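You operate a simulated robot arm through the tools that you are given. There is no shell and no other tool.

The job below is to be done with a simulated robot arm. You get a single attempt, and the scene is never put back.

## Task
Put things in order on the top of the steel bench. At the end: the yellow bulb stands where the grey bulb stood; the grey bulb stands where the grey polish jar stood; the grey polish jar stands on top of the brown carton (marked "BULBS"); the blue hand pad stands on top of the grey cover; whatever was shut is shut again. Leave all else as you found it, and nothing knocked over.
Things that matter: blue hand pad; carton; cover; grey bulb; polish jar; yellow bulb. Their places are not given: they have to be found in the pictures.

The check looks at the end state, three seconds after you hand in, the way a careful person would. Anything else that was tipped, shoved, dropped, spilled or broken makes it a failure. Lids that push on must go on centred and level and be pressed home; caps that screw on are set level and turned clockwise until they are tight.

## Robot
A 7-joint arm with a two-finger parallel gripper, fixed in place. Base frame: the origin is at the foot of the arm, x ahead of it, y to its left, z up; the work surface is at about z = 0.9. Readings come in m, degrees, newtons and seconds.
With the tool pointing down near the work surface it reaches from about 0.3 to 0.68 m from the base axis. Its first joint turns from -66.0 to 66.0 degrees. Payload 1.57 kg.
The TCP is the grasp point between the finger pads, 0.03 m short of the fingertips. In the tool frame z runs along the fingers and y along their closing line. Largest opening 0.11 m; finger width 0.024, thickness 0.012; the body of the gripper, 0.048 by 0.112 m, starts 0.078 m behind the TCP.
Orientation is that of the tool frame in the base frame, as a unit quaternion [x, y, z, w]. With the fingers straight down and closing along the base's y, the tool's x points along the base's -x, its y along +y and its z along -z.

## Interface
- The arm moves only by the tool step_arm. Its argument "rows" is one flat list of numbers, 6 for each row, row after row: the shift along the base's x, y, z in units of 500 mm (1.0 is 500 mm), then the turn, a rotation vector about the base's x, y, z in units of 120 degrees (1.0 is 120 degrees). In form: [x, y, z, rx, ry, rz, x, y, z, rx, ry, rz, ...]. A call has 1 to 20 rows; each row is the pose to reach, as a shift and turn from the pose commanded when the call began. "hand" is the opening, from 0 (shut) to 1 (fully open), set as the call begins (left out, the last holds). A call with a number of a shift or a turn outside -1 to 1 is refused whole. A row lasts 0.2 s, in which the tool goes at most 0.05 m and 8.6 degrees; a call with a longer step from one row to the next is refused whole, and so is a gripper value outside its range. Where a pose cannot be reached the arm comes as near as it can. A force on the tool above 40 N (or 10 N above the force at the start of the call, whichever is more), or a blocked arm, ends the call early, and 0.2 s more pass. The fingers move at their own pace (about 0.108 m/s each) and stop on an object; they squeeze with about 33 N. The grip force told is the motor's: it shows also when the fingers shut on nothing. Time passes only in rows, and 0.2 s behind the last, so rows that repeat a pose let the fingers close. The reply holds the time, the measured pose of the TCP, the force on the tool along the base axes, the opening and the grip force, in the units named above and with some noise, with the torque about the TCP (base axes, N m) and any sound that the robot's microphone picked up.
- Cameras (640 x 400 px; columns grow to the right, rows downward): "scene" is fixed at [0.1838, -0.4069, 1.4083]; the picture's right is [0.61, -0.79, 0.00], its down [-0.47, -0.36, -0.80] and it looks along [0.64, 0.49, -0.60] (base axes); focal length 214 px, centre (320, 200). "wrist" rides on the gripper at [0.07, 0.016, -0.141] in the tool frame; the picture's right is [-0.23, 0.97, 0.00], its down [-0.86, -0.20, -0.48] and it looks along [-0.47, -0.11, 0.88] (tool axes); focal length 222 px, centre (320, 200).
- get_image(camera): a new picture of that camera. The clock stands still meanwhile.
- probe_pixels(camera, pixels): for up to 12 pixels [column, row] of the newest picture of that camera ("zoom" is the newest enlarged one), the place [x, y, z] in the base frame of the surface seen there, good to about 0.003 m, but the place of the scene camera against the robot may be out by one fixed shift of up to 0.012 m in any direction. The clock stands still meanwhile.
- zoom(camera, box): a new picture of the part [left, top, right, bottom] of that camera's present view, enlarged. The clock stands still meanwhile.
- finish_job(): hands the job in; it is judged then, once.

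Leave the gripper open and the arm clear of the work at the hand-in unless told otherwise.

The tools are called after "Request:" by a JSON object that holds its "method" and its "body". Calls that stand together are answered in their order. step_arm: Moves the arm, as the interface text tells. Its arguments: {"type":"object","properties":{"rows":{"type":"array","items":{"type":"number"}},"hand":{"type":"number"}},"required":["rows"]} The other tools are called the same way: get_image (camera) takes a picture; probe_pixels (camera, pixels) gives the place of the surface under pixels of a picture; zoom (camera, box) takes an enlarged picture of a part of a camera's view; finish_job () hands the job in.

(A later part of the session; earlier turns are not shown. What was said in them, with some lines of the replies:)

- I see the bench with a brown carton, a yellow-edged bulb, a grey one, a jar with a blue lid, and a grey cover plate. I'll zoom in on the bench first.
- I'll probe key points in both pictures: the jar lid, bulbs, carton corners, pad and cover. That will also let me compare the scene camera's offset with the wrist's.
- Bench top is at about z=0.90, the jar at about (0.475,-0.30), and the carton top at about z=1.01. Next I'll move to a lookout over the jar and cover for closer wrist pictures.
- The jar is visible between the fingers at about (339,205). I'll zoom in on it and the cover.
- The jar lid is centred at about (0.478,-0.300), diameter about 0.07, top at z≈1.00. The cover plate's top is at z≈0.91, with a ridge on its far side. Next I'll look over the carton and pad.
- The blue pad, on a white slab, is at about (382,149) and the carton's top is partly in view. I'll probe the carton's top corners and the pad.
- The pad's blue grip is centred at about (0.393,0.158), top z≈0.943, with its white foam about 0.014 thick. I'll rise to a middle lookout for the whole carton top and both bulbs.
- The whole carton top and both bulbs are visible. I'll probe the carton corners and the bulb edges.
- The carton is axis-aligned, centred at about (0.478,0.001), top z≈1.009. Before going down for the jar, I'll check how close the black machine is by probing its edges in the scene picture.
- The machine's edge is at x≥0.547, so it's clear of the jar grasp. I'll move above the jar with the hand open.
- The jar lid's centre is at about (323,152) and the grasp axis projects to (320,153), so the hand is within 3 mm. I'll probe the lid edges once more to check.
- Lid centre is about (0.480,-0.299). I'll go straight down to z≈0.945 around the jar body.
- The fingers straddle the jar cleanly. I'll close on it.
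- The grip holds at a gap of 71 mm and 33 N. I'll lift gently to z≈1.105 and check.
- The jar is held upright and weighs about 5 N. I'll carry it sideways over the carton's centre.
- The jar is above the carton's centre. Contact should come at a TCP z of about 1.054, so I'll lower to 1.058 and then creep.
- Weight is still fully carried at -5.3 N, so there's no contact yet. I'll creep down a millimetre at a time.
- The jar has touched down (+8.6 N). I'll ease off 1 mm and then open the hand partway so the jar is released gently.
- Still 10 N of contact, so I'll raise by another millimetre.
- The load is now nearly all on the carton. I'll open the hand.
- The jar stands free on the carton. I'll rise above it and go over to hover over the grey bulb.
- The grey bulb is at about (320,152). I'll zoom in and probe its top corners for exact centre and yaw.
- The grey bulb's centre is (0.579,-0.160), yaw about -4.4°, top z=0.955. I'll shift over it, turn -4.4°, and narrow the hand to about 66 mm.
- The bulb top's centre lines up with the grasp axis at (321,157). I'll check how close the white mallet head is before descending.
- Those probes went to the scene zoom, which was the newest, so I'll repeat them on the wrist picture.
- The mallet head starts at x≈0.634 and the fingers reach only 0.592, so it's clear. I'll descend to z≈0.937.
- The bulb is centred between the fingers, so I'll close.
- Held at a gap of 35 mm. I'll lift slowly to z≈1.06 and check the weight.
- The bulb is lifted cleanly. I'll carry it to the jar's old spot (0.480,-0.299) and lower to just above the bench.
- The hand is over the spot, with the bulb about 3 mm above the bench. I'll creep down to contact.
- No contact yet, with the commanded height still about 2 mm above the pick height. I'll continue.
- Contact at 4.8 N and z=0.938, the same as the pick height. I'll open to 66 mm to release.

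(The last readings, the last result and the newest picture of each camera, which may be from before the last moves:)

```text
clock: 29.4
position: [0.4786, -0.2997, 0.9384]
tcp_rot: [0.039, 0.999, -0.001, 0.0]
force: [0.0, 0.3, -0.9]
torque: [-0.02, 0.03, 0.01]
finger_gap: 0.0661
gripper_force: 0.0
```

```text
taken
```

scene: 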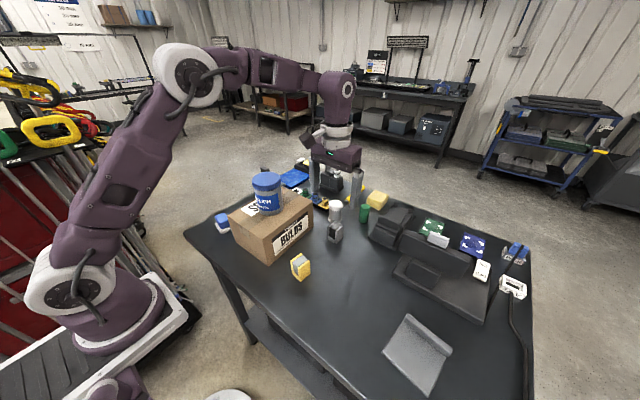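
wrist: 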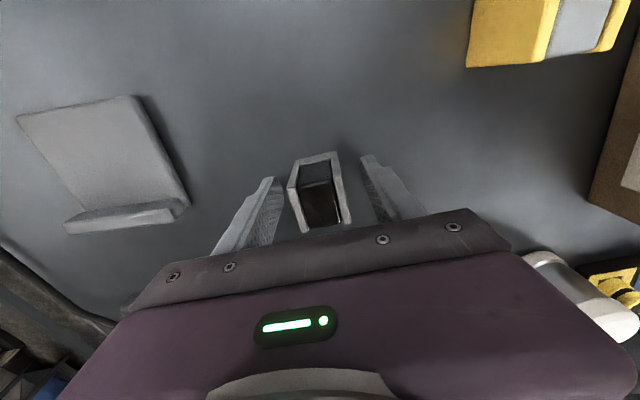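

The grey bulb stands free. I'll rise and move to hover over the yellow bulb near (0.417,-0.16).

Request:
{"method": "step_arm", "body": {"rows": [0, 0, 0.04, 0, 0, 0, 0, 0, 0.12, 0, 0, 0, 0, 0, 0.21, 0, 0, 0, 0, 0, 0.304, 0, 0, 0, -0.03, 0.07, 0.304, 0, 0, -0.01, -0.062, 0.14, 0.304, 0, 0, -0.02, -0.093, 0.21, 0.304, 0, 0, -0.03, -0.124, 0.278, 0.304, 0, 0, -0.04, -0.124, 0.278, 0.304, 0, 0, -0.04]}}

Request:
{"method": "get_image", "body": {"camera": "wrist"}}

Request:
{"method": "get_image", "body": {"camera": "scene"}}

Request:
{"method": "zoom", "body": {"camera": "wrist", "box": [280, 115, 360, 175]}}

```text
clock: 31.4
position: [0.4182, -0.1578, 1.0914]
tcp_rot: [0.08, 0.997, 0.0, 0.0]
force: [-0.4, -0.3, 0.5]
torque: [-0.02, -0.02, 0.0]
finger_gap: 0.0662
gripper_force: 0.1
```

```text
taken
```

wrist: 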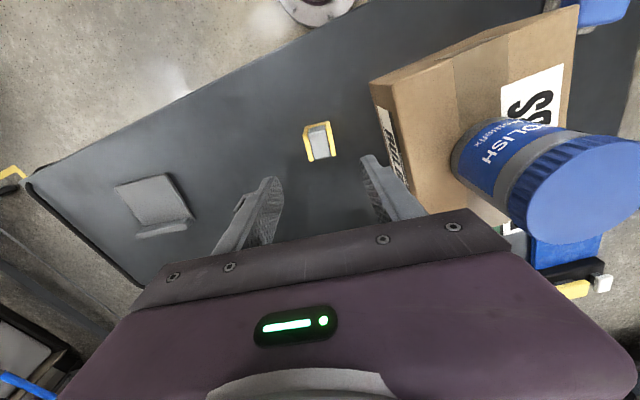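

```text
taken
```

scene: 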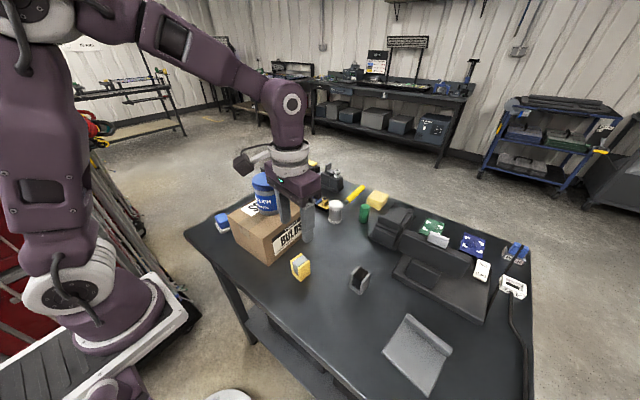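

```text
6.67 times, centred on (320, 145) of wrist
```

zoom: 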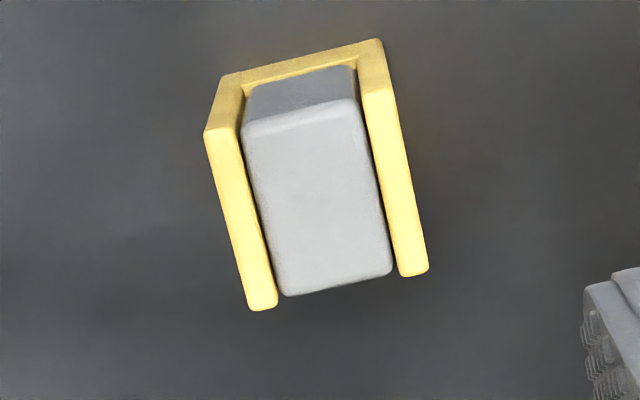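

Request:
{"method": "probe_pixels", "body": {"camera": "zoom", "pixels": [[222, 140], [262, 298], [380, 100], [413, 262], [300, 125], [335, 280], [318, 200], [232, 220], [400, 190], [215, 120]]}}

```text
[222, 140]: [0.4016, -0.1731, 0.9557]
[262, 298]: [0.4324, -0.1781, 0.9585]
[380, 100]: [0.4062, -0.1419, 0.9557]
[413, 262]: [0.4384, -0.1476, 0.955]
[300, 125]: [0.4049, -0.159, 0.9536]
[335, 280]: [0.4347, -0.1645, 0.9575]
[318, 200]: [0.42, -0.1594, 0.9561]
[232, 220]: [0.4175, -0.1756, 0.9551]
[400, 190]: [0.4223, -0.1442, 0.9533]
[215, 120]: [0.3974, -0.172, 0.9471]
```

The yellow bulb's centre is (0.420,-0.160), yaw about -9.2°, which the hand already matches. I'll descend around it.

Request:
{"method": "step_arm", "body": {"rows": [0.003, -0.002, -0.05, 0, 0, 0, 0.003, -0.002, -0.13, 0, 0, 0, 0.003, -0.002, -0.2, 0, 0, 0, 0.003, -0.002, -0.26, 0, 0, 0, 0.003, -0.002, -0.29, 0, 0, 0, 0.003, -0.002, -0.304, 0, 0, 0, 0.003, -0.002, -0.304, 0, 0, 0]}}

Request:
{"method": "get_image", "body": {"camera": "wrist"}}

```text
clock: 33.0
position: [0.4196, -0.1614, 0.9378]
tcp_rot: [0.08, 0.997, 0.0, -0.001]
force: [-0.2, 0.0, -0.4]
torque: [0.03, 0.0, 0.02]
finger_gap: 0.0661
gripper_force: 0.0
```

```text
taken
```

wrist: 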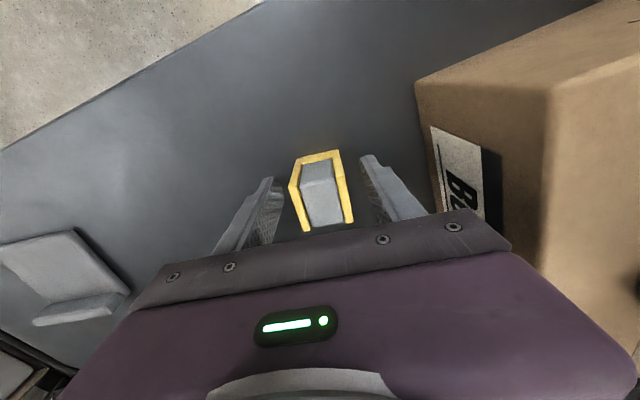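

The yellow bulb is centred and square between the fingers. I'll close and then lift.

Request:
{"method": "step_arm", "body": {"rows": [0, 0, 0, 0, 0, 0, 0, 0, 0, 0, 0, 0, 0, 0, 0, 0, 0, 0], "hand": 0}}

Request:
{"method": "step_arm", "body": {"rows": [0, 0, 0.02, 0, 0, 0, 0, 0, 0.06, 0, 0, 0, 0, 0, 0.12, 0, 0, 0, 0, 0, 0.18, 0, 0, 0, 0, 0, 0.24, 0, 0, 0, 0, 0, 0.24, 0, 0, 0]}}

Request:
{"method": "get_image", "body": {"camera": "wrist"}}

```text
clock: 33.8
position: [0.4193, -0.1611, 0.9373]
tcp_rot: [0.081, 0.997, 0.0, 0.0]
force: [0.3, 0.1, 0.3]
torque: [0.01, 0.01, -0.02]
finger_gap: 0.0351
gripper_force: 33.0
```

```text
clock: 35.2
position: [0.4205, -0.1615, 1.0582]
tcp_rot: [0.08, 0.997, 0.0, 0.0]
force: [0.3, 0.2, 0.0]
torque: [-0.01, -0.01, -0.03]
finger_gap: 0.0351
gripper_force: 33.1
```

```text
taken
```

wrist: 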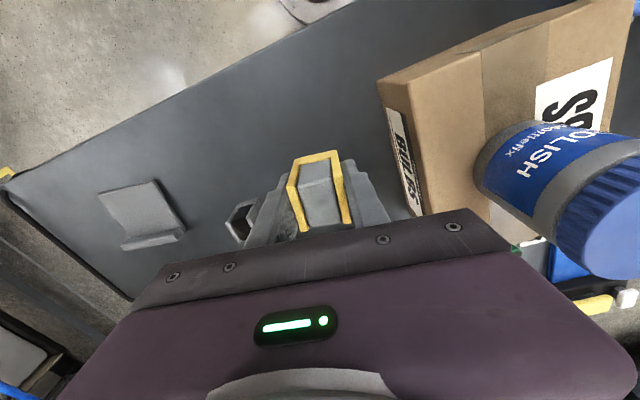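

The yellow bulb is lifted. I'll carry it 0.16 m forward to the grey bulb's old spot (0.579,-0.160), turning back +4.8° to the old yaw, then lower to 4–5 mm above the bench.

Request:
{"method": "step_arm", "body": {"rows": [0.04, 0, 0, 0, 0, 0.005, 0.11, 0, 0, 0, 0, 0.014, 0.18, 0, 0, 0, 0, 0.024, 0.25, 0.001, 0, 0, 0, 0.034, 0.319, 0.001, 0, 0, 0, 0.04, 0.319, 0.001, -0.05, 0, 0, 0.04, 0.319, 0.001, -0.11, 0, 0, 0.04, 0.319, 0.001, -0.17, 0, 0, 0.04, 0.319, 0.001, -0.21, 0, 0, 0.04, 0.319, 0.001, -0.23, 0, 0, 0.04, 0.319, 0.001, -0.232, 0, 0, 0.04, 0.319, 0.001, -0.232, 0, 0, 0.04]}}

Request:
{"method": "zoom", "body": {"camera": "scene", "box": [270, 130, 410, 270]}}

```text
clock: 37.8
position: [0.578, -0.1618, 0.9419]
tcp_rot: [0.039, 0.999, 0.0, 0.0]
force: [-0.7, -0.2, -1.3]
torque: [-0.02, -0.02, 0.02]
finger_gap: 0.0351
gripper_force: 33.1
```

```text
2.86 times, centred on (340, 200) of scene
```

zoom: 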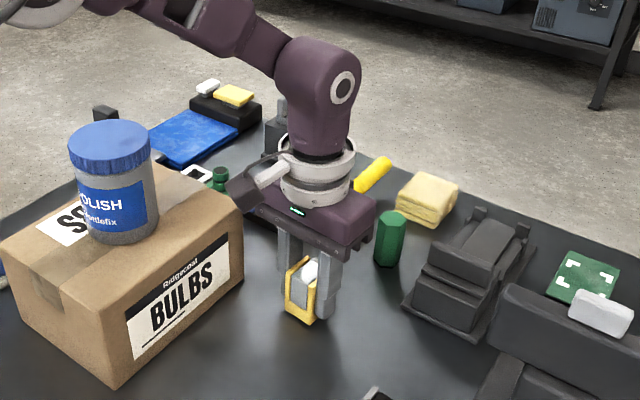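

The hand is over the spot and 4 mm up. I'll creep down to contact.

Request:
{"method": "step_arm", "body": {"rows": [0, 0, -0.003, 0, 0, 0, 0, 0, -0.006, 0, 0, 0, 0, 0, -0.008, 0, 0, 0, 0, 0, -0.008, 0, 0, 0]}}

```text
clock: 38.8
position: [0.5791, -0.1611, 0.9373]
tcp_rot: [0.039, 0.999, 0.0, 0.0]
force: [-0.1, 0.3, -0.3]
torque: [0.02, -0.01, 0.03]
finger_gap: 0.0352
gripper_force: 33.0
```

Back at the pick height with almost no contact force. I'll go one more small step.

Request:
{"method": "step_arm", "body": {"rows": [0, 0, -0.001, 0, 0, 0, 0, 0, -0.002, 0, 0, 0]}}

```text
clock: 39.4
position: [0.5791, -0.1616, 0.9383]
tcp_rot: [0.039, 0.999, 0.0, 0.0]
force: [-3.8, 0.8, 9.2]
torque: [0.03, 0.13, 0.02]
finger_gap: 0.0352
gripper_force: 33.2
```

Firm contact at 9 N. I'll ease up half a millimetre and then open to 66 mm.

Request:
{"method": "step_arm", "body": {"rows": [0, 0, 0.001, 0, 0, 0, 0, 0, 0.001, 0, 0, 0]}}

Request:
{"method": "step_arm", "body": {"rows": [0, 0, 0, 0, 0, 0, 0, 0, 0, 0, 0, 0], "hand": 0.6}}

Request:
{"method": "get_image", "body": {"camera": "wrist"}}

```text
clock: 40.0
position: [0.58, -0.1617, 0.9381]
tcp_rot: [0.039, 0.999, 0.0, 0.0]
force: [-3.2, 0.3, 11.6]
torque: [0.04, 0.12, 0.03]
finger_gap: 0.0353
gripper_force: 33.0
```

```text
clock: 40.6
position: [0.5799, -0.1607, 0.9369]
tcp_rot: [0.038, 0.999, -0.001, 0.0]
force: [0.2, 0.0, 0.4]
torque: [-0.02, -0.02, -0.01]
finger_gap: 0.0658
gripper_force: 0.2
```

```text
taken
```

wrist: 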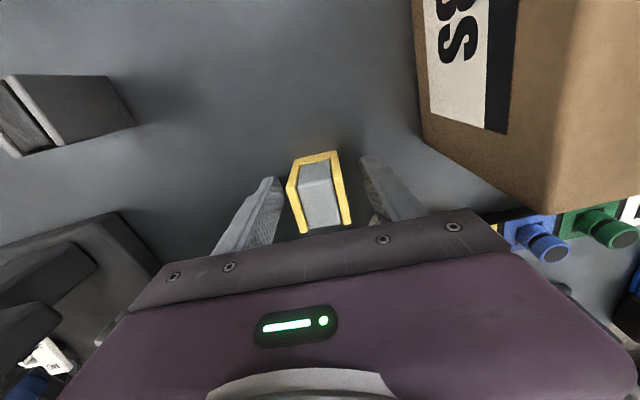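

The yellow bulb stands free. I'll rise straight up and check its placing.

Request:
{"method": "step_arm", "body": {"rows": [0, 0, 0.04, 0, 0, 0, 0, 0, 0.12, 0, 0, 0, 0, 0, 0.21, 0, 0, 0, 0, 0, 0.304, 0, 0, 0, 0, 0, 0.304, 0, 0, 0]}}

Request:
{"method": "get_image", "body": {"camera": "wrist"}}

Request:
{"method": "zoom", "body": {"camera": "wrist", "box": [288, 125, 352, 175]}}

Request:
{"method": "probe_pixels", "body": {"camera": "zoom", "pixels": [[213, 168], [250, 355], [405, 140], [430, 330], [320, 250]]}}

```text
clock: 41.8
position: [0.577, -0.1599, 1.0883]
tcp_rot: [0.039, 0.999, 0.0, 0.0]
force: [-0.2, 0.1, 1.0]
torque: [0.01, -0.03, 0.0]
finger_gap: 0.0659
gripper_force: 0.0
```

```text
taken
```

wrist: 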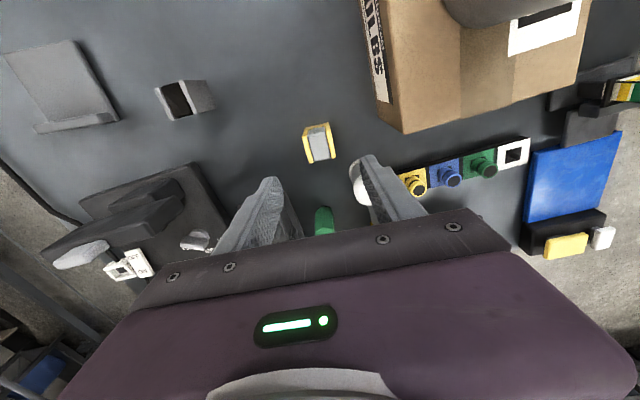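

```text
8.00 times, centred on (320, 150) of wrist
```

zoom: 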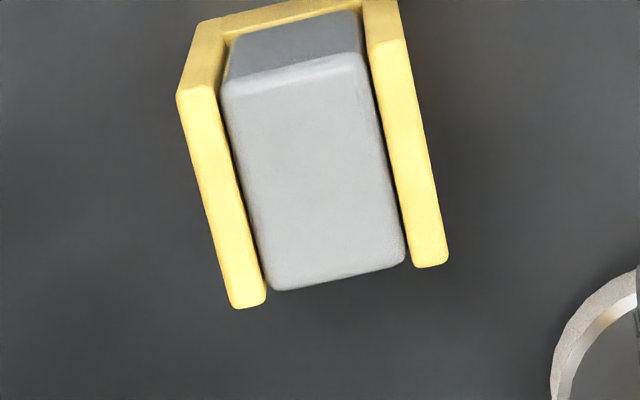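

```text
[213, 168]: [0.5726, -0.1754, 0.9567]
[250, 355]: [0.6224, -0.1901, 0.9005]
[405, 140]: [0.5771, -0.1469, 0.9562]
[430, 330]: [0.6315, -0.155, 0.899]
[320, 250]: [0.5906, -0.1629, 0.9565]
```

Request:
{"method": "probe_pixels", "body": {"camera": "zoom", "pixels": [[197, 98], [250, 298], [385, 52], [430, 255], [315, 165], [300, 80], [335, 270]]}}

```text
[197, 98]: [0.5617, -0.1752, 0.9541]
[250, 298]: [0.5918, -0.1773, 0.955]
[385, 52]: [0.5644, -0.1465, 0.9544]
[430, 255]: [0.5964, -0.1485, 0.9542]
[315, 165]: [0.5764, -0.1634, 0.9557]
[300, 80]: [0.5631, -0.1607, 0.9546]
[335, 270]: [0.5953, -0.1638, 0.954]
```

The yellow bulb's centre is (0.579,-0.162), within 2 mm of the grey bulb's old centre. Next I'll rise to clear the jar and cross to hover over the blue pad, turning square.

Request:
{"method": "step_arm", "body": {"rows": [0, 0, 0.09, 0, 0, 0, 0, 0, 0.18, 0, 0, 0, 0, 0, 0.264, 0, 0, 0, -0.04, 0.07, 0.264, 0, 0, 0.006, -0.085, 0.147, 0.264, 0, 0, 0.012, -0.13, 0.224, 0.264, 0, 0, 0.018, -0.175, 0.3, 0.264, 0, 0, 0.024, -0.22, 0.377, 0.264, 0, 0, 0.03, -0.265, 0.454, 0.264, 0, 0, 0.0367, -0.31, 0.53, 0.264, 0, 0, 0.0367, -0.345, 0.59, 0.264, 0, 0, 0.0367, -0.37, 0.638, 0.264, 0, 0, 0.0367, -0.37, 0.638, 0.18, 0, 0, 0.0367, -0.37, 0.638, 0.1, 0, 0, 0.0367, -0.37, 0.638, 0.02, 0, 0, 0.0367, -0.37, 0.638, 0.0, 0, 0, 0.0367, -0.37, 0.638, 0.0, 0, 0, 0.0367], "hand": 0.8}}

Request:
{"method": "get_image", "body": {"camera": "wrist"}}

Request:
{"method": "get_image", "body": {"camera": "scene"}}

Request:
{"method": "zoom", "body": {"camera": "wrist", "box": [272, 105, 368, 180]}}

```text
clock: 45.4
position: [0.3959, 0.1585, 1.0908]
tcp_rot: [0.001, 1.0, -0.001, 0.0]
force: [0.9, -0.8, 0.4]
torque: [0.01, 0.03, -0.01]
finger_gap: 0.0879
gripper_force: 0.1
out of reach, approached as far as the arm can: row 3
```

```text
taken
```

wrist: 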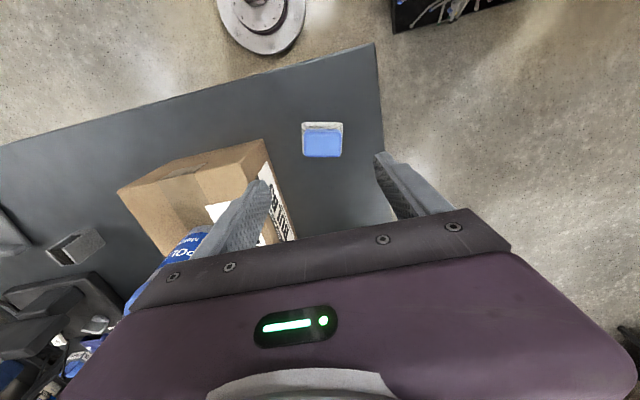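

```text
taken
```

scene: 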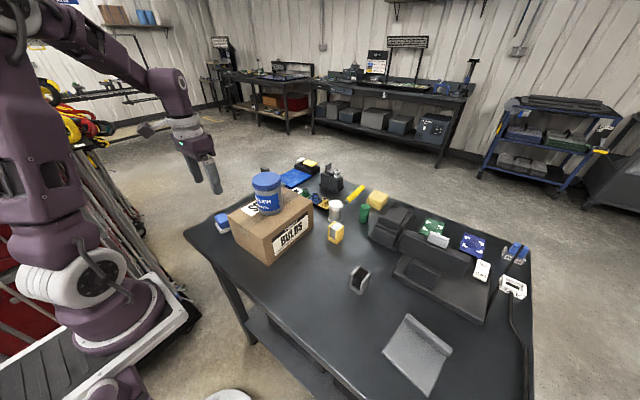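

```text
5.33 times, centred on (320, 142) of wrist
```

zoom: 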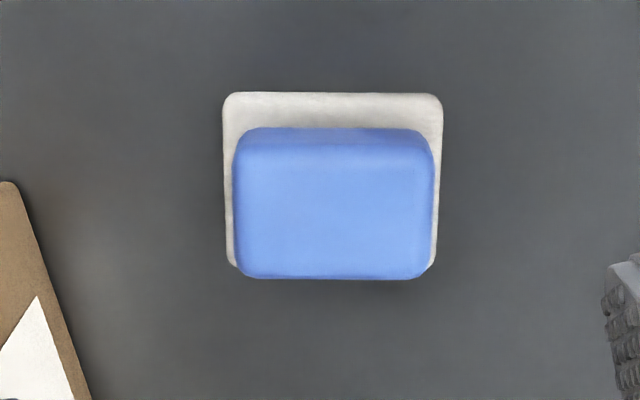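

Row 3 was slightly out of reach but harmless. The pad is square to the picture, so its yaw is about -13°. I'll probe its edges.

Request:
{"method": "probe_pixels", "body": {"camera": "zoom", "pixels": [[230, 100], [437, 102], [228, 255], [245, 155], [425, 155], [245, 268], [425, 268], [335, 215], [335, 150], [335, 110], [440, 200], [150, 200]]}}

```text
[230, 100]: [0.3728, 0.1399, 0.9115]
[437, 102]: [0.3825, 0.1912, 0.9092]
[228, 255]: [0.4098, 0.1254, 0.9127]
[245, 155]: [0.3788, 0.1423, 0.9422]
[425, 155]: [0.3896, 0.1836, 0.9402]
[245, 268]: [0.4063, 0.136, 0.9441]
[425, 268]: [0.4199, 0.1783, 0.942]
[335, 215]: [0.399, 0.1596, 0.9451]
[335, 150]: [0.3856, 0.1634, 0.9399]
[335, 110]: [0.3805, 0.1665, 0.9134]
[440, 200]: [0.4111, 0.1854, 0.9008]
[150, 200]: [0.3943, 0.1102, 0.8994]
```

The pad grip's centre is about (0.399,0.160), yaw about -13.5°, size about 47 x 34 mm. I'll turn the hand to match and come partway down.

Request:
{"method": "step_arm", "body": {"rows": [0.003, 0.001, 0, 0, 0, -0.056, 0.006, 0.003, 0, 0, 0, -0.1125, 0.006, 0.003, -0.08, 0, 0, -0.1125, 0.006, 0.003, -0.15, 0, 0, -0.1125, 0.006, 0.003, -0.15, 0, 0, -0.1125]}}

Request:
{"method": "get_image", "body": {"camera": "wrist"}}

Request:
{"method": "zoom", "body": {"camera": "wrist", "box": [240, 110, 400, 235]}}

```text
clock: 46.6
position: [0.3981, 0.1591, 1.0146]
tcp_rot: [0.117, 0.993, -0.001, 0.0]
force: [-0.3, -0.2, -0.4]
torque: [-0.03, 0.0, 0.0]
finger_gap: 0.088
gripper_force: 0.1
```

```text
taken
```

wrist: 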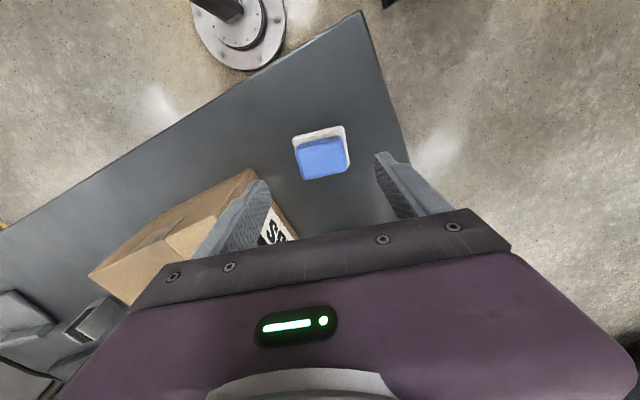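

```text
3.20 times, centred on (320, 172) of wrist
```

zoom: 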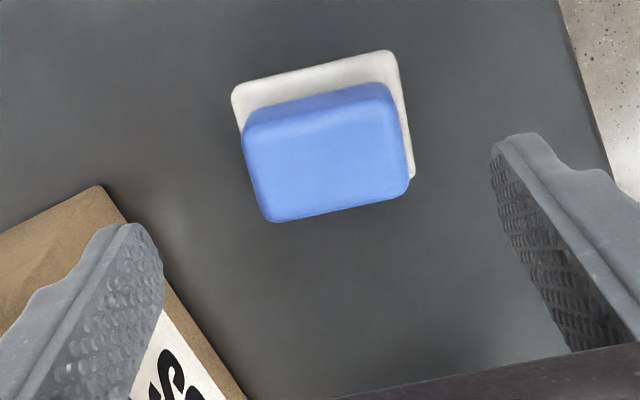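

The pad is square and centred under the hand. I'll go down to z≈0.947 with the fingertips just above the white foam.

Request:
{"method": "step_arm", "body": {"rows": [0.001, 0.001, -0.04, 0, 0, 0, 0.001, 0.001, -0.08, 0, 0, 0, 0.001, 0.001, -0.115, 0, 0, 0, 0.001, 0.001, -0.134, 0, 0, 0, 0.001, 0.001, -0.134, 0, 0, 0]}}

Request:
{"method": "get_image", "body": {"camera": "wrist"}}

Request:
{"method": "zoom", "body": {"camera": "wrist", "box": [240, 130, 400, 245]}}

Request:
{"method": "zoom", "body": {"camera": "scene", "box": [180, 160, 300, 270]}}

```text
clock: 47.8
position: [0.3962, 0.1591, 0.9488]
tcp_rot: [0.119, 0.993, -0.001, -0.001]
force: [0.9, -0.1, 0.2]
torque: [0.03, 0.03, 0.02]
finger_gap: 0.0877
gripper_force: 0.1
```

```text
taken
```

wrist: 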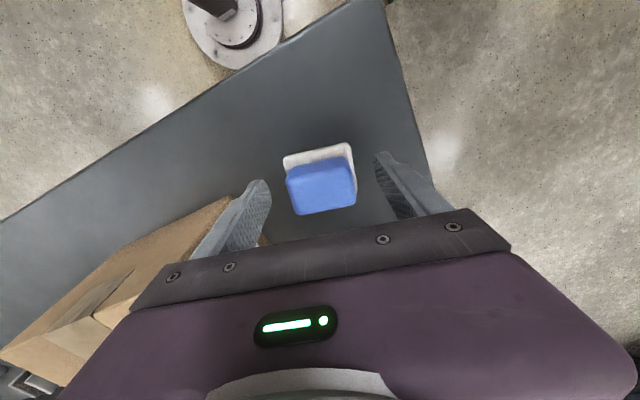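

```text
3.48 times, centred on (320, 188) of wrist
```

zoom: 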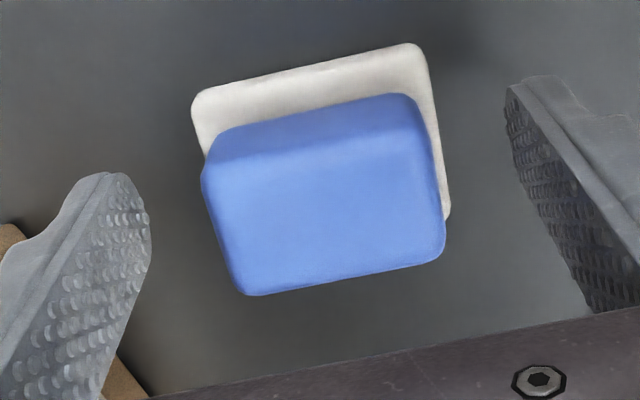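

```text
3.64 times, centred on (240, 215) of scene
```

zoom: 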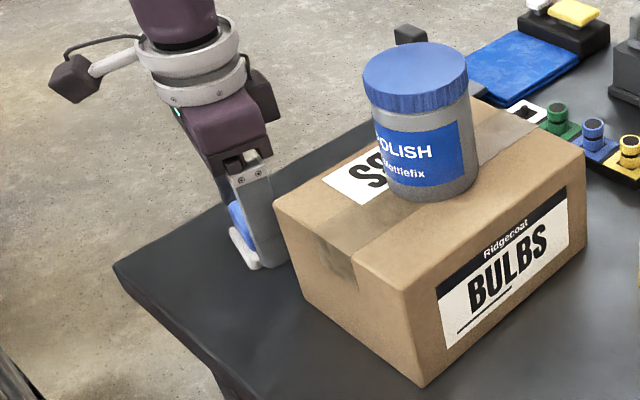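

The pad's grip is between the fingers, and the fingertips are about 4 mm above the foam. I'll close.

Request:
{"method": "step_arm", "body": {"rows": [0, 0, 0, 0, 0, 0, 0, 0, 0, 0, 0, 0, 0, 0, 0, 0, 0, 0], "hand": 0}}

Request:
{"method": "step_arm", "body": {"rows": [0, 0, 0.02, 0, 0, 0, 0, 0, 0.06, 0, 0, 0, 0, 0, 0.06, 0, 0, 0]}}

Request:
{"method": "get_image", "body": {"camera": "wrist"}}

Request:
{"method": "zoom", "body": {"camera": "scene", "box": [180, 160, 300, 270]}}

```text
clock: 48.6
position: [0.3973, 0.1606, 0.9479]
tcp_rot: [0.117, 0.993, 0.0, 0.0]
force: [-0.3, -0.3, -1.2]
torque: [0.0, -0.02, 0.0]
finger_gap: 0.0489
gripper_force: 33.6
```

```text
clock: 49.4
position: [0.3985, 0.161, 0.9781]
tcp_rot: [0.117, 0.993, 0.0, 0.0]
force: [-0.3, -0.6, -0.4]
torque: [0.03, 0.02, 0.02]
finger_gap: 0.0488
gripper_force: 32.7
```

```text
taken
```

wrist: 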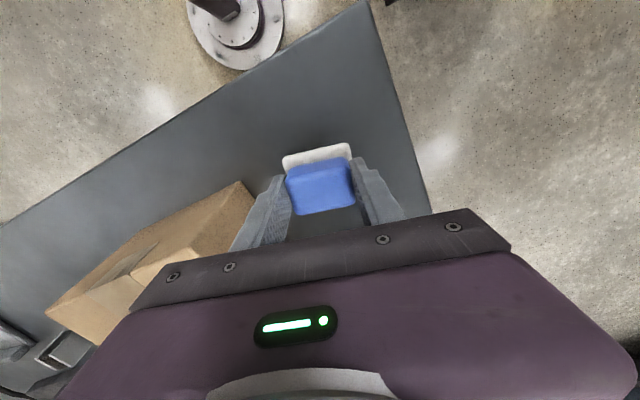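

```text
3.64 times, centred on (240, 215) of scene
```

zoom: 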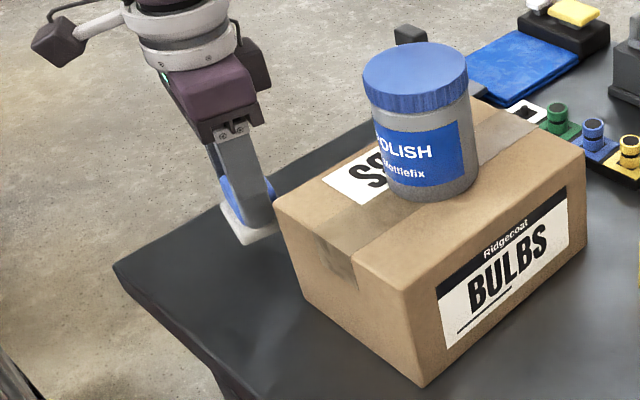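

The whole pad, including the foam, is lifted. I'll raise it high over the carton and jar and begin the traverse toward the cover.

Request:
{"method": "step_arm", "body": {"rows": [0, 0, 0.08, 0, 0, 0, 0, 0, 0.17, 0, 0, 0, 0, 0, 0.26, 0, 0, 0, 0, 0, 0.35, 0, 0, 0, 0, 0, 0.43, 0, 0, 0, 0, 0, 0.484, 0, 0, 0, 0, -0.08, 0.484, 0, 0, 0, 0, -0.17, 0.484, 0, 0, 0, 0, -0.26, 0.484, 0, 0, 0, 0, -0.35, 0.484, 0, 0, 0, 0, -0.44, 0.484, 0, 0, 0, 0, -0.53, 0.484, 0, 0, 0, 0, -0.62, 0.484, 0, 0, 0, 0, -0.71, 0.484, 0, 0, 0, 0, -0.8, 0.484, 0, 0, 0]}}

Request:
{"method": "get_image", "body": {"camera": "scene"}}

```text
clock: 52.6
position: [0.3998, -0.2399, 1.2205]
tcp_rot: [0.117, 0.993, 0.0, 0.001]
force: [-0.4, -0.2, 0.1]
torque: [0.0, 0.04, 0.0]
finger_gap: 0.0489
gripper_force: 32.8
```

```text
taken
```

scene: 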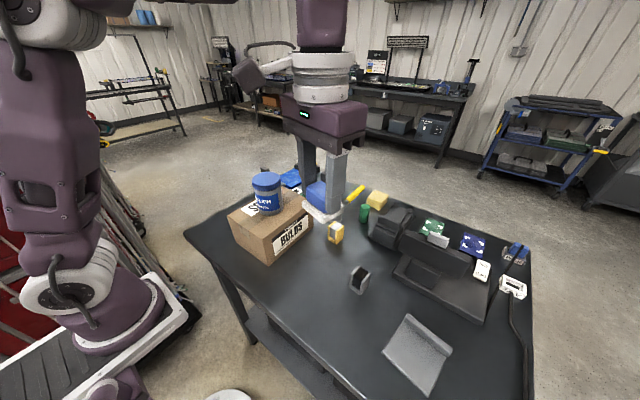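

The pad is held well. I'll continue to a hover over the cover.

Request:
{"method": "step_arm", "body": {"rows": [0.005, -0.085, 0, 0, 0, 0, 0.01, -0.17, 0, 0, 0, 0, 0.015, -0.26, 0, 0, 0, 0, 0.02, -0.35, 0, 0, 0, 0, 0.026, -0.43, -0.02, 0, 0, 0, 0.026, -0.43, -0.09, 0, 0, 0, 0.026, -0.43, -0.16, 0, 0, 0, 0.026, -0.43, -0.16, 0, 0, 0]}}

Request:
{"method": "get_image", "body": {"camera": "wrist"}}

Request:
{"method": "zoom", "body": {"camera": "wrist", "box": [240, 70, 400, 230]}}

Request:
{"method": "get_image", "body": {"camera": "scene"}}

```text
clock: 54.4
position: [0.4068, -0.4404, 1.1378]
tcp_rot: [0.117, 0.993, 0.001, 0.0]
force: [0.0, -0.2, -0.9]
torque: [0.01, 0.01, 0.02]
finger_gap: 0.0492
gripper_force: 33.1
out of reach, approached as far as the arm can: row 4, 5, 6, 7, 8
```

```text
taken
```

wrist: 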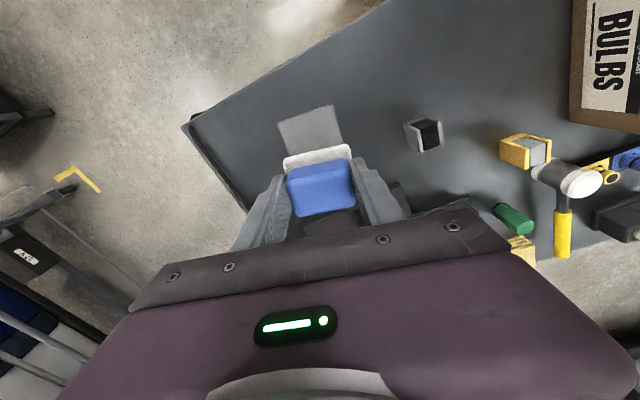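

```text
2.50 times, centred on (320, 150) of wrist
```

zoom: 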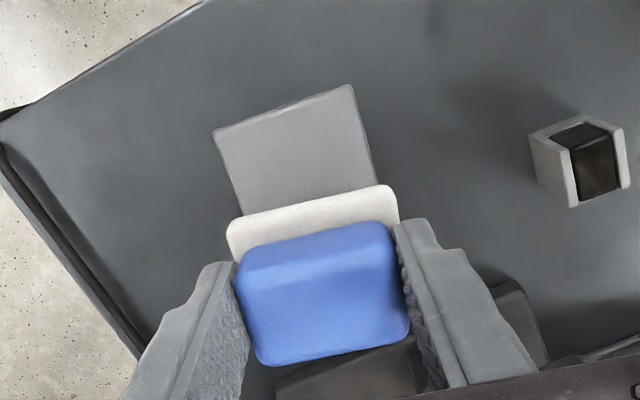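

```text
taken
```

scene: 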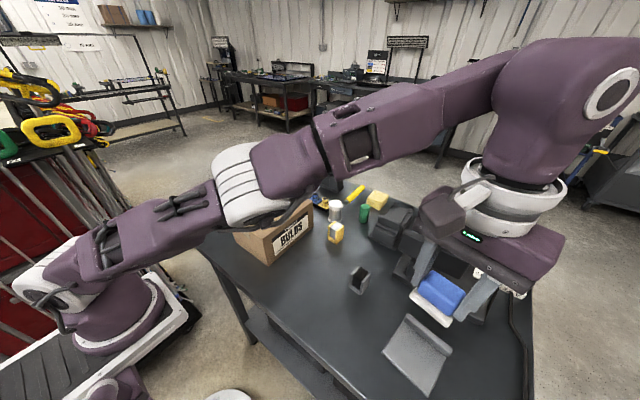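

The hand stopped a bit short because reach is smaller this high up. The cover shows at (310,130) behind the pad, so I'll probe its visible corners.

Request:
{"method": "probe_pixels", "body": {"camera": "zoom", "pixels": [[217, 135], [350, 90], [368, 165], [240, 205], [300, 150], [330, 130], [385, 195], [235, 225], [330, 205]]}}

```text
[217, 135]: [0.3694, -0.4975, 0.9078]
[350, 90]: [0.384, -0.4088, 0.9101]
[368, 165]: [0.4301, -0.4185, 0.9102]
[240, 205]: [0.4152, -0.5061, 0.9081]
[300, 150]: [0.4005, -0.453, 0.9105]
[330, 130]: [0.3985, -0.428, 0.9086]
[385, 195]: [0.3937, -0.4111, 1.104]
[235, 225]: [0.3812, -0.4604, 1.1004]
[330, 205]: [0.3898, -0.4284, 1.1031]
```

The cover's yaw is about -10.5° and its flat centre is near (0.418,-0.460) at z≈0.909. I'll go down to about z=1.03, where reach is better, turn 3° to match the cover, and read where I am.

Request:
{"method": "step_arm", "body": {"rows": [0, 0, -0.05, 0, 0, 0.008, 0, 0, -0.11, 0, 0, 0.016, 0, 0, -0.17, 0, 0, 0.025, 0, 0, -0.22, 0, 0, 0.025, 0, 0, -0.22, 0, 0, 0.025]}}

Request:
{"method": "get_image", "body": {"camera": "wrist"}}

Request:
{"method": "zoom", "body": {"camera": "scene", "box": [340, 220, 540, 400]}}

```text
clock: 55.6
position: [0.4052, -0.441, 1.0277]
tcp_rot: [0.092, 0.996, 0.0, 0.0]
force: [-0.6, 0.3, 0.3]
torque: [0.01, 0.02, 0.03]
finger_gap: 0.0492
gripper_force: 32.8
```

```text
taken
```

wrist: 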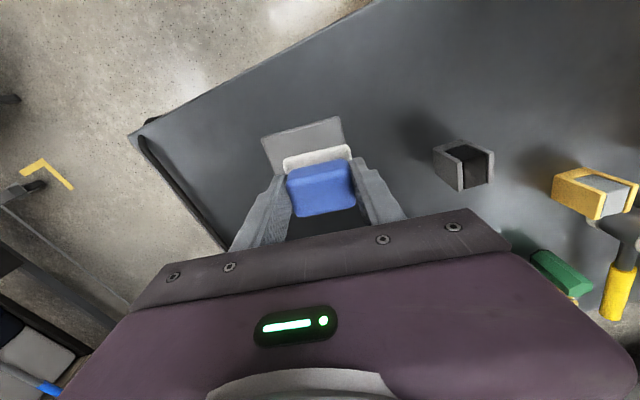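

```text
2.22 times, centred on (440, 310) of scene
```

zoom: 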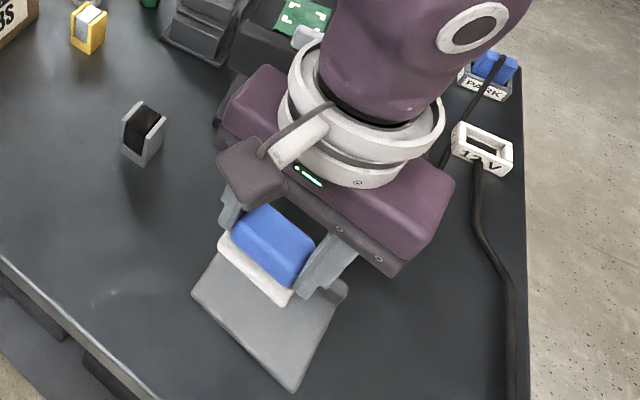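

I'm at (0.405,-0.441,1.028), and reach should be fine at this height. I'll shift to (0.418,-0.460) and check.

Request:
{"method": "step_arm", "body": {"rows": [0.012, -0.02, 0, 0, 0, 0, 0.025, -0.039, 0, 0, 0, 0, 0.025, -0.039, -0.05, 0, 0, 0, 0.025, -0.039, -0.05, 0, 0, 0]}}

Request:
{"method": "get_image", "body": {"camera": "wrist"}}

Request:
{"method": "zoom", "body": {"camera": "wrist", "box": [220, 90, 420, 240]}}

Request:
{"method": "zoom", "body": {"camera": "scene", "box": [360, 270, 500, 400]}}

```text
clock: 56.6
position: [0.4185, -0.46, 1.0036]
tcp_rot: [0.092, 0.996, 0.0, 0.0]
force: [0.1, -0.2, -0.4]
torque: [-0.03, 0.02, 0.01]
finger_gap: 0.049
gripper_force: 33.1
```

```text
taken
```

wrist: 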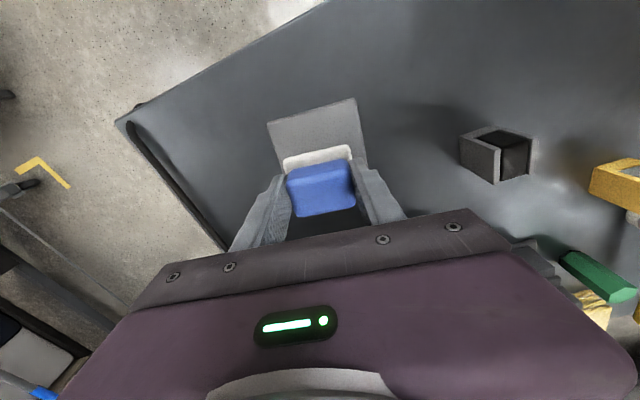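

```text
2.67 times, centred on (320, 165) of wrist
```

zoom: 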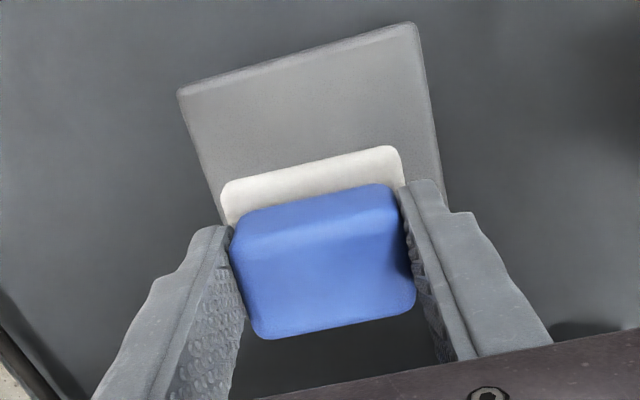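

```text
3.08 times, centred on (430, 335) of scene
```

zoom: 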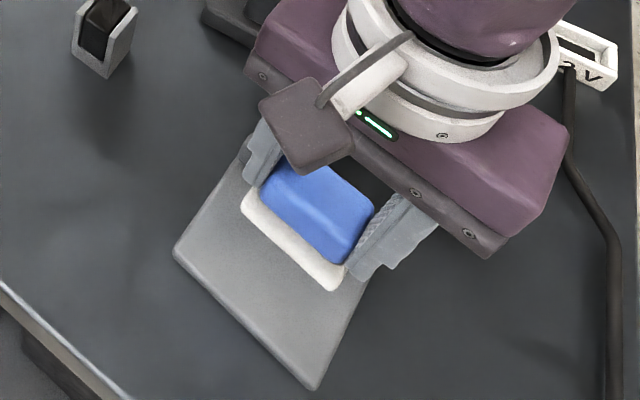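

The pad is centred over the cover's flat and square with it. Contact is expected at a TCP z of about 0.957, so I'll lower to about 0.962.

Request:
{"method": "step_arm", "body": {"rows": [0, 0, -0.03, 0, 0, 0, 0, 0, -0.055, 0, 0, 0, 0, 0, -0.075, 0, 0, 0, 0, 0, -0.082, 0, 0, 0, 0, 0, -0.082, 0, 0, 0]}}

Request:
{"method": "zoom", "body": {"camera": "scene", "box": [360, 270, 500, 400]}}

Request:
{"method": "zoom", "body": {"camera": "wrist", "box": [220, 90, 420, 240]}}

```text
clock: 57.8
position: [0.4172, -0.4602, 0.9621]
tcp_rot: [0.091, 0.996, 0.0, 0.0]
force: [0.5, 0.3, -0.6]
torque: [-0.03, -0.02, 0.01]
finger_gap: 0.0492
gripper_force: 32.6
```

```text
3.08 times, centred on (430, 335) of scene
```

zoom: 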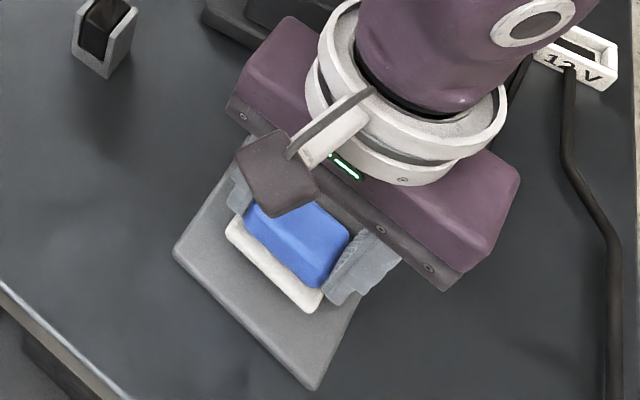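

```text
2.67 times, centred on (320, 165) of wrist
```

zoom: 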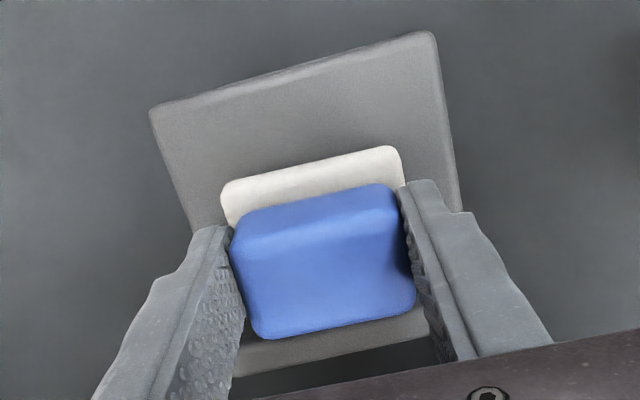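

Request:
{"method": "probe_pixels", "body": {"camera": "zoom", "pixels": [[330, 345], [330, 355], [260, 358], [400, 330], [300, 180], [300, 160], [300, 90], [160, 112], [428, 42], [330, 375], [228, 200], [395, 160]]}}

```text
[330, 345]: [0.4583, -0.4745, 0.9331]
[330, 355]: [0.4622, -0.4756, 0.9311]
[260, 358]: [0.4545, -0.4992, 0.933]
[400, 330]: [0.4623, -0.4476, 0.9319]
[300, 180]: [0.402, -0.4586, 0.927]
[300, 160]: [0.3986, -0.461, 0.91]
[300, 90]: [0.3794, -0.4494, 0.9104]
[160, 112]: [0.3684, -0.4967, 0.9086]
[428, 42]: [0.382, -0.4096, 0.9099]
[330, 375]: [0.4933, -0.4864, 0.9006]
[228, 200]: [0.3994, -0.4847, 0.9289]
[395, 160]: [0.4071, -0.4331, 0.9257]
```

The lip's top (z≈0.932) starts about 84 mm from the near edge, and the pad's front edge is at about 25 mm. I'll shift 5 mm back toward the near edge for more room, then check.

Request:
{"method": "step_arm", "body": {"rows": [-0.006, 0.001, 0, 0, 0, 0, -0.01, 0.002, 0, 0, 0, 0, -0.01, 0.002, -0.004, 0, 0, 0, -0.01, 0.002, -0.004, 0, 0, 0]}}

Request:
{"method": "zoom", "body": {"camera": "wrist", "box": [220, 90, 420, 240]}}

Request:
{"method": "probe_pixels", "body": {"camera": "zoom", "pixels": [[300, 172], [300, 178], [240, 190], [390, 155], [300, 352], [380, 330]]}}

```text
clock: 58.8
position: [0.4121, -0.4593, 0.9587]
tcp_rot: [0.09, 0.996, 0.0, 0.0]
force: [0.0, 0.4, -1.1]
torque: [0.01, 0.03, 0.02]
finger_gap: 0.0489
gripper_force: 33.6
```

```text
2.67 times, centred on (320, 165) of wrist
```

zoom: 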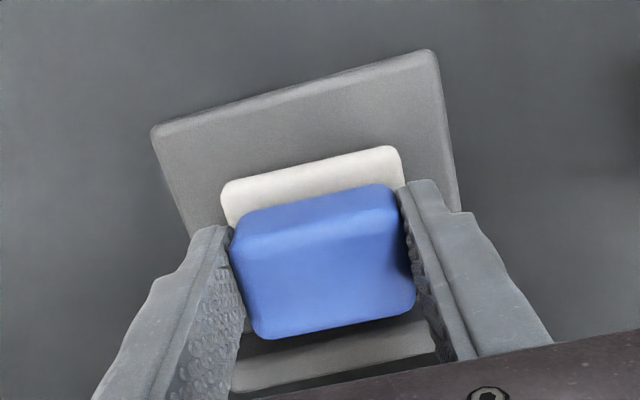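

```text
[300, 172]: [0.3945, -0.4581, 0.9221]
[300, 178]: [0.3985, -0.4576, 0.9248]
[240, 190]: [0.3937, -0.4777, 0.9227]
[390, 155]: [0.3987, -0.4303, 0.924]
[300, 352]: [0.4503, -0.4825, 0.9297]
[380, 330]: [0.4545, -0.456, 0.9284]
```

Now there's a visible gap before the lip, about 11 mm. I'll creep down to contact.

Request:
{"method": "step_arm", "body": {"rows": [0, 0, -0.002, 0, 0, 0, 0, 0, -0.004, 0, 0, 0]}}

```text
clock: 59.4
position: [0.4144, -0.4584, 0.9581]
tcp_rot: [0.09, 0.996, -0.001, 0.0]
force: [-0.9, 0.7, 1.4]
torque: [0.01, -0.03, -0.02]
finger_gap: 0.0488
gripper_force: 32.8
```

Request:
{"method": "step_arm", "body": {"rows": [0, 0, -0.001, 0, 0, 0, 0, 0, -0.001, 0, 0, 0]}}

```text
clock: 60.0
position: [0.4132, -0.4585, 0.9582]
tcp_rot: [0.091, 0.996, 0.0, 0.0]
force: [-0.4, 1.7, 5.3]
torque: [0.15, -0.21, 0.04]
finger_gap: 0.0486
gripper_force: 32.6
```

Contact at 5 N, so the pad rests on the cover. I'll open to release.

Request:
{"method": "step_arm", "body": {"rows": [0, 0, 0, 0, 0, 0, 0, 0, 0, 0, 0, 0], "hand": 0.75}}

Request:
{"method": "zoom", "body": {"camera": "wrist", "box": [220, 90, 420, 240]}}

```text
clock: 60.6
position: [0.4135, -0.4596, 0.9567]
tcp_rot: [0.092, 0.996, 0.0, 0.0]
force: [-0.2, -0.2, 0.0]
torque: [0.0, 0.02, -0.01]
finger_gap: 0.0825
gripper_force: 0.0
```

```text
2.67 times, centred on (320, 165) of wrist
```

zoom: 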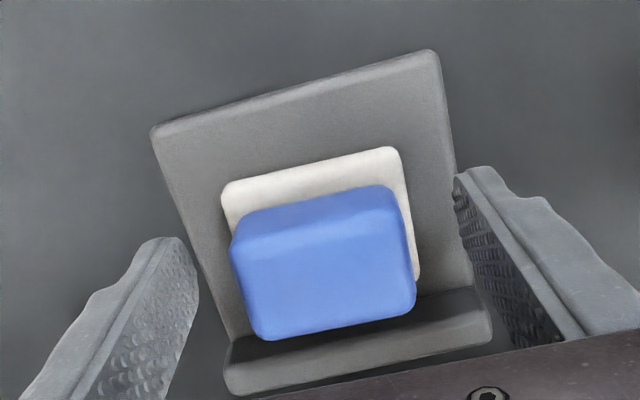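

The pad sits flat on the cover, clear of the lip. I'll rise straight up, then move inward and up to a clear lookout.

Request:
{"method": "step_arm", "body": {"rows": [0, 0, 0.04, 0, 0, 0, 0, 0, 0.11, 0, 0, 0, 0, 0, 0.18, 0, 0, 0, -0.05, 0.06, 0.21, 0, 0, 0, -0.1, 0.12, 0.26, 0, 0, 0, -0.13, 0.18, 0.33, 0, 0, 0.02, -0.14, 0.25, 0.39, 0, 0, 0.04, -0.14, 0.33, 0.43, 0, 0, 0.06, -0.14, 0.41, 0.47, 0, 0, 0.087, -0.14, 0.49, 0.51, 0, 0, 0.087, -0.14, 0.57, 0.55, 0, 0, 0.087, -0.14, 0.6, 0.6, 0, 0, 0.087, -0.14, 0.6, 0.65, 0, 0, 0.087, -0.14, 0.6, 0.65, 0, 0, 0.087], "hand": 1}}

Request:
{"method": "get_image", "body": {"camera": "scene"}}

Request:
{"method": "get_image", "body": {"camera": "wrist"}}

Request:
{"method": "zoom", "body": {"camera": "scene", "box": [180, 150, 400, 300]}}

Request:
{"method": "zoom", "body": {"camera": "scene", "box": [330, 200, 540, 400]}}

```text
clock: 63.6
position: [0.3413, -0.1565, 1.2839]
tcp_rot: [0.001, 1.0, 0.0, 0.001]
force: [-0.9, 0.0, -0.7]
torque: [-0.02, 0.0, 0.02]
finger_gap: 0.1102
gripper_force: 0.1
```

```text
taken
```

scene: 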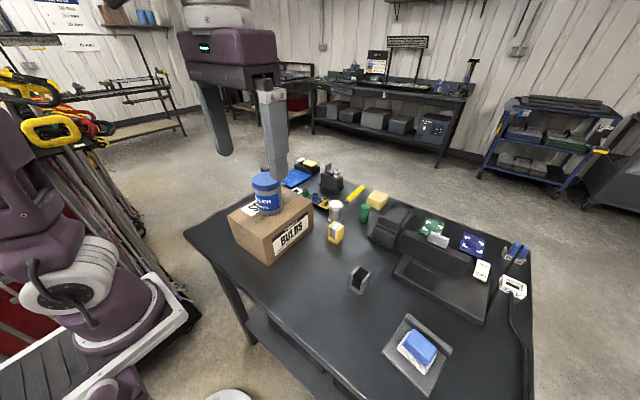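

```text
taken
```

wrist: 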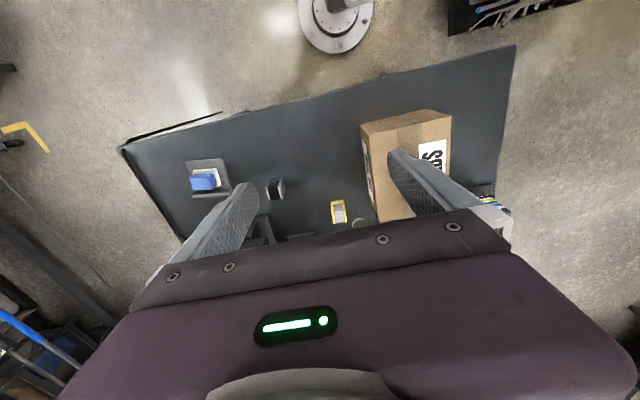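

```text
2.67 times, centred on (290, 225) of scene
```

zoom: 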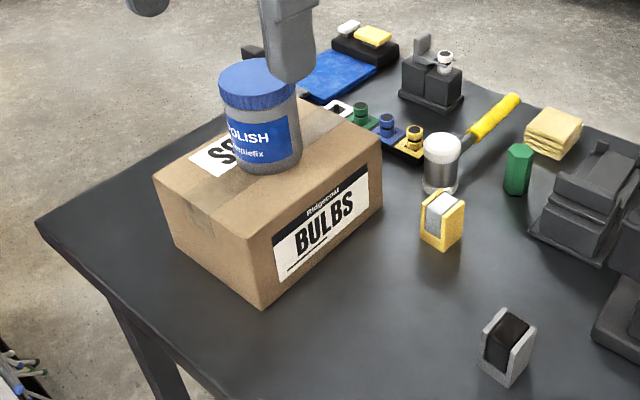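

```text
2.00 times, centred on (435, 300) of scene
```

zoom: 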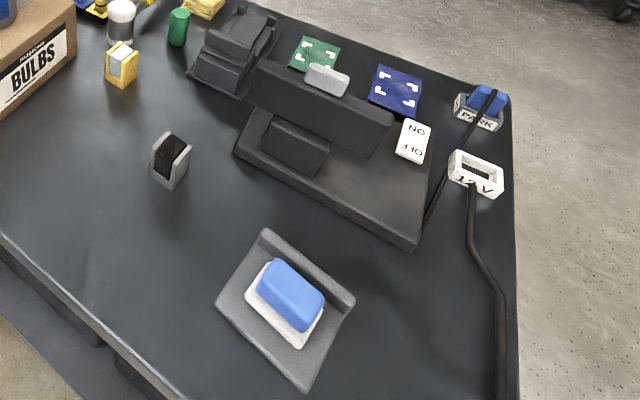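

Everything is in place:
- The jar stands on the carton with its lid on.
- The grey bulb stands on the jar's old spot.
- The yellow bulb stands on the grey bulb's old spot.
- The blue pad stands on the cover.

Nothing was opened, nothing else looks moved, the hand is open and the arm is clear. I'll hand in now.

Request:
{"method": "finish_job", "body": {}}

```text
The job is handed in.
```

I finished all four moves and handed the job in; the result of the check hasn't come back. In the last pictures everything stood upright and nothing else looked disturbed.

- **Yellow bulb:** it stands where the grey bulb stood. I measured it within about 2 mm of the old spot, turned to the same angle.
- **Grey bulb:** it stands on the polish jar's old spot.
- **Polish jar:** it stands at the centre of the top of the "BULBS" carton, with its lid still on.
- **Blue hand pad:** it sits flat on the grey cover, clear of the raised lip. I took its white foam base as part of the pad, and it moved with it.

I opened nothing, so nothing needed shutting again. Twice the arm was told to go slightly beyond its reach while raised and stopped short; nothing was touched. The gripper is open and the arm is clear of the bench.
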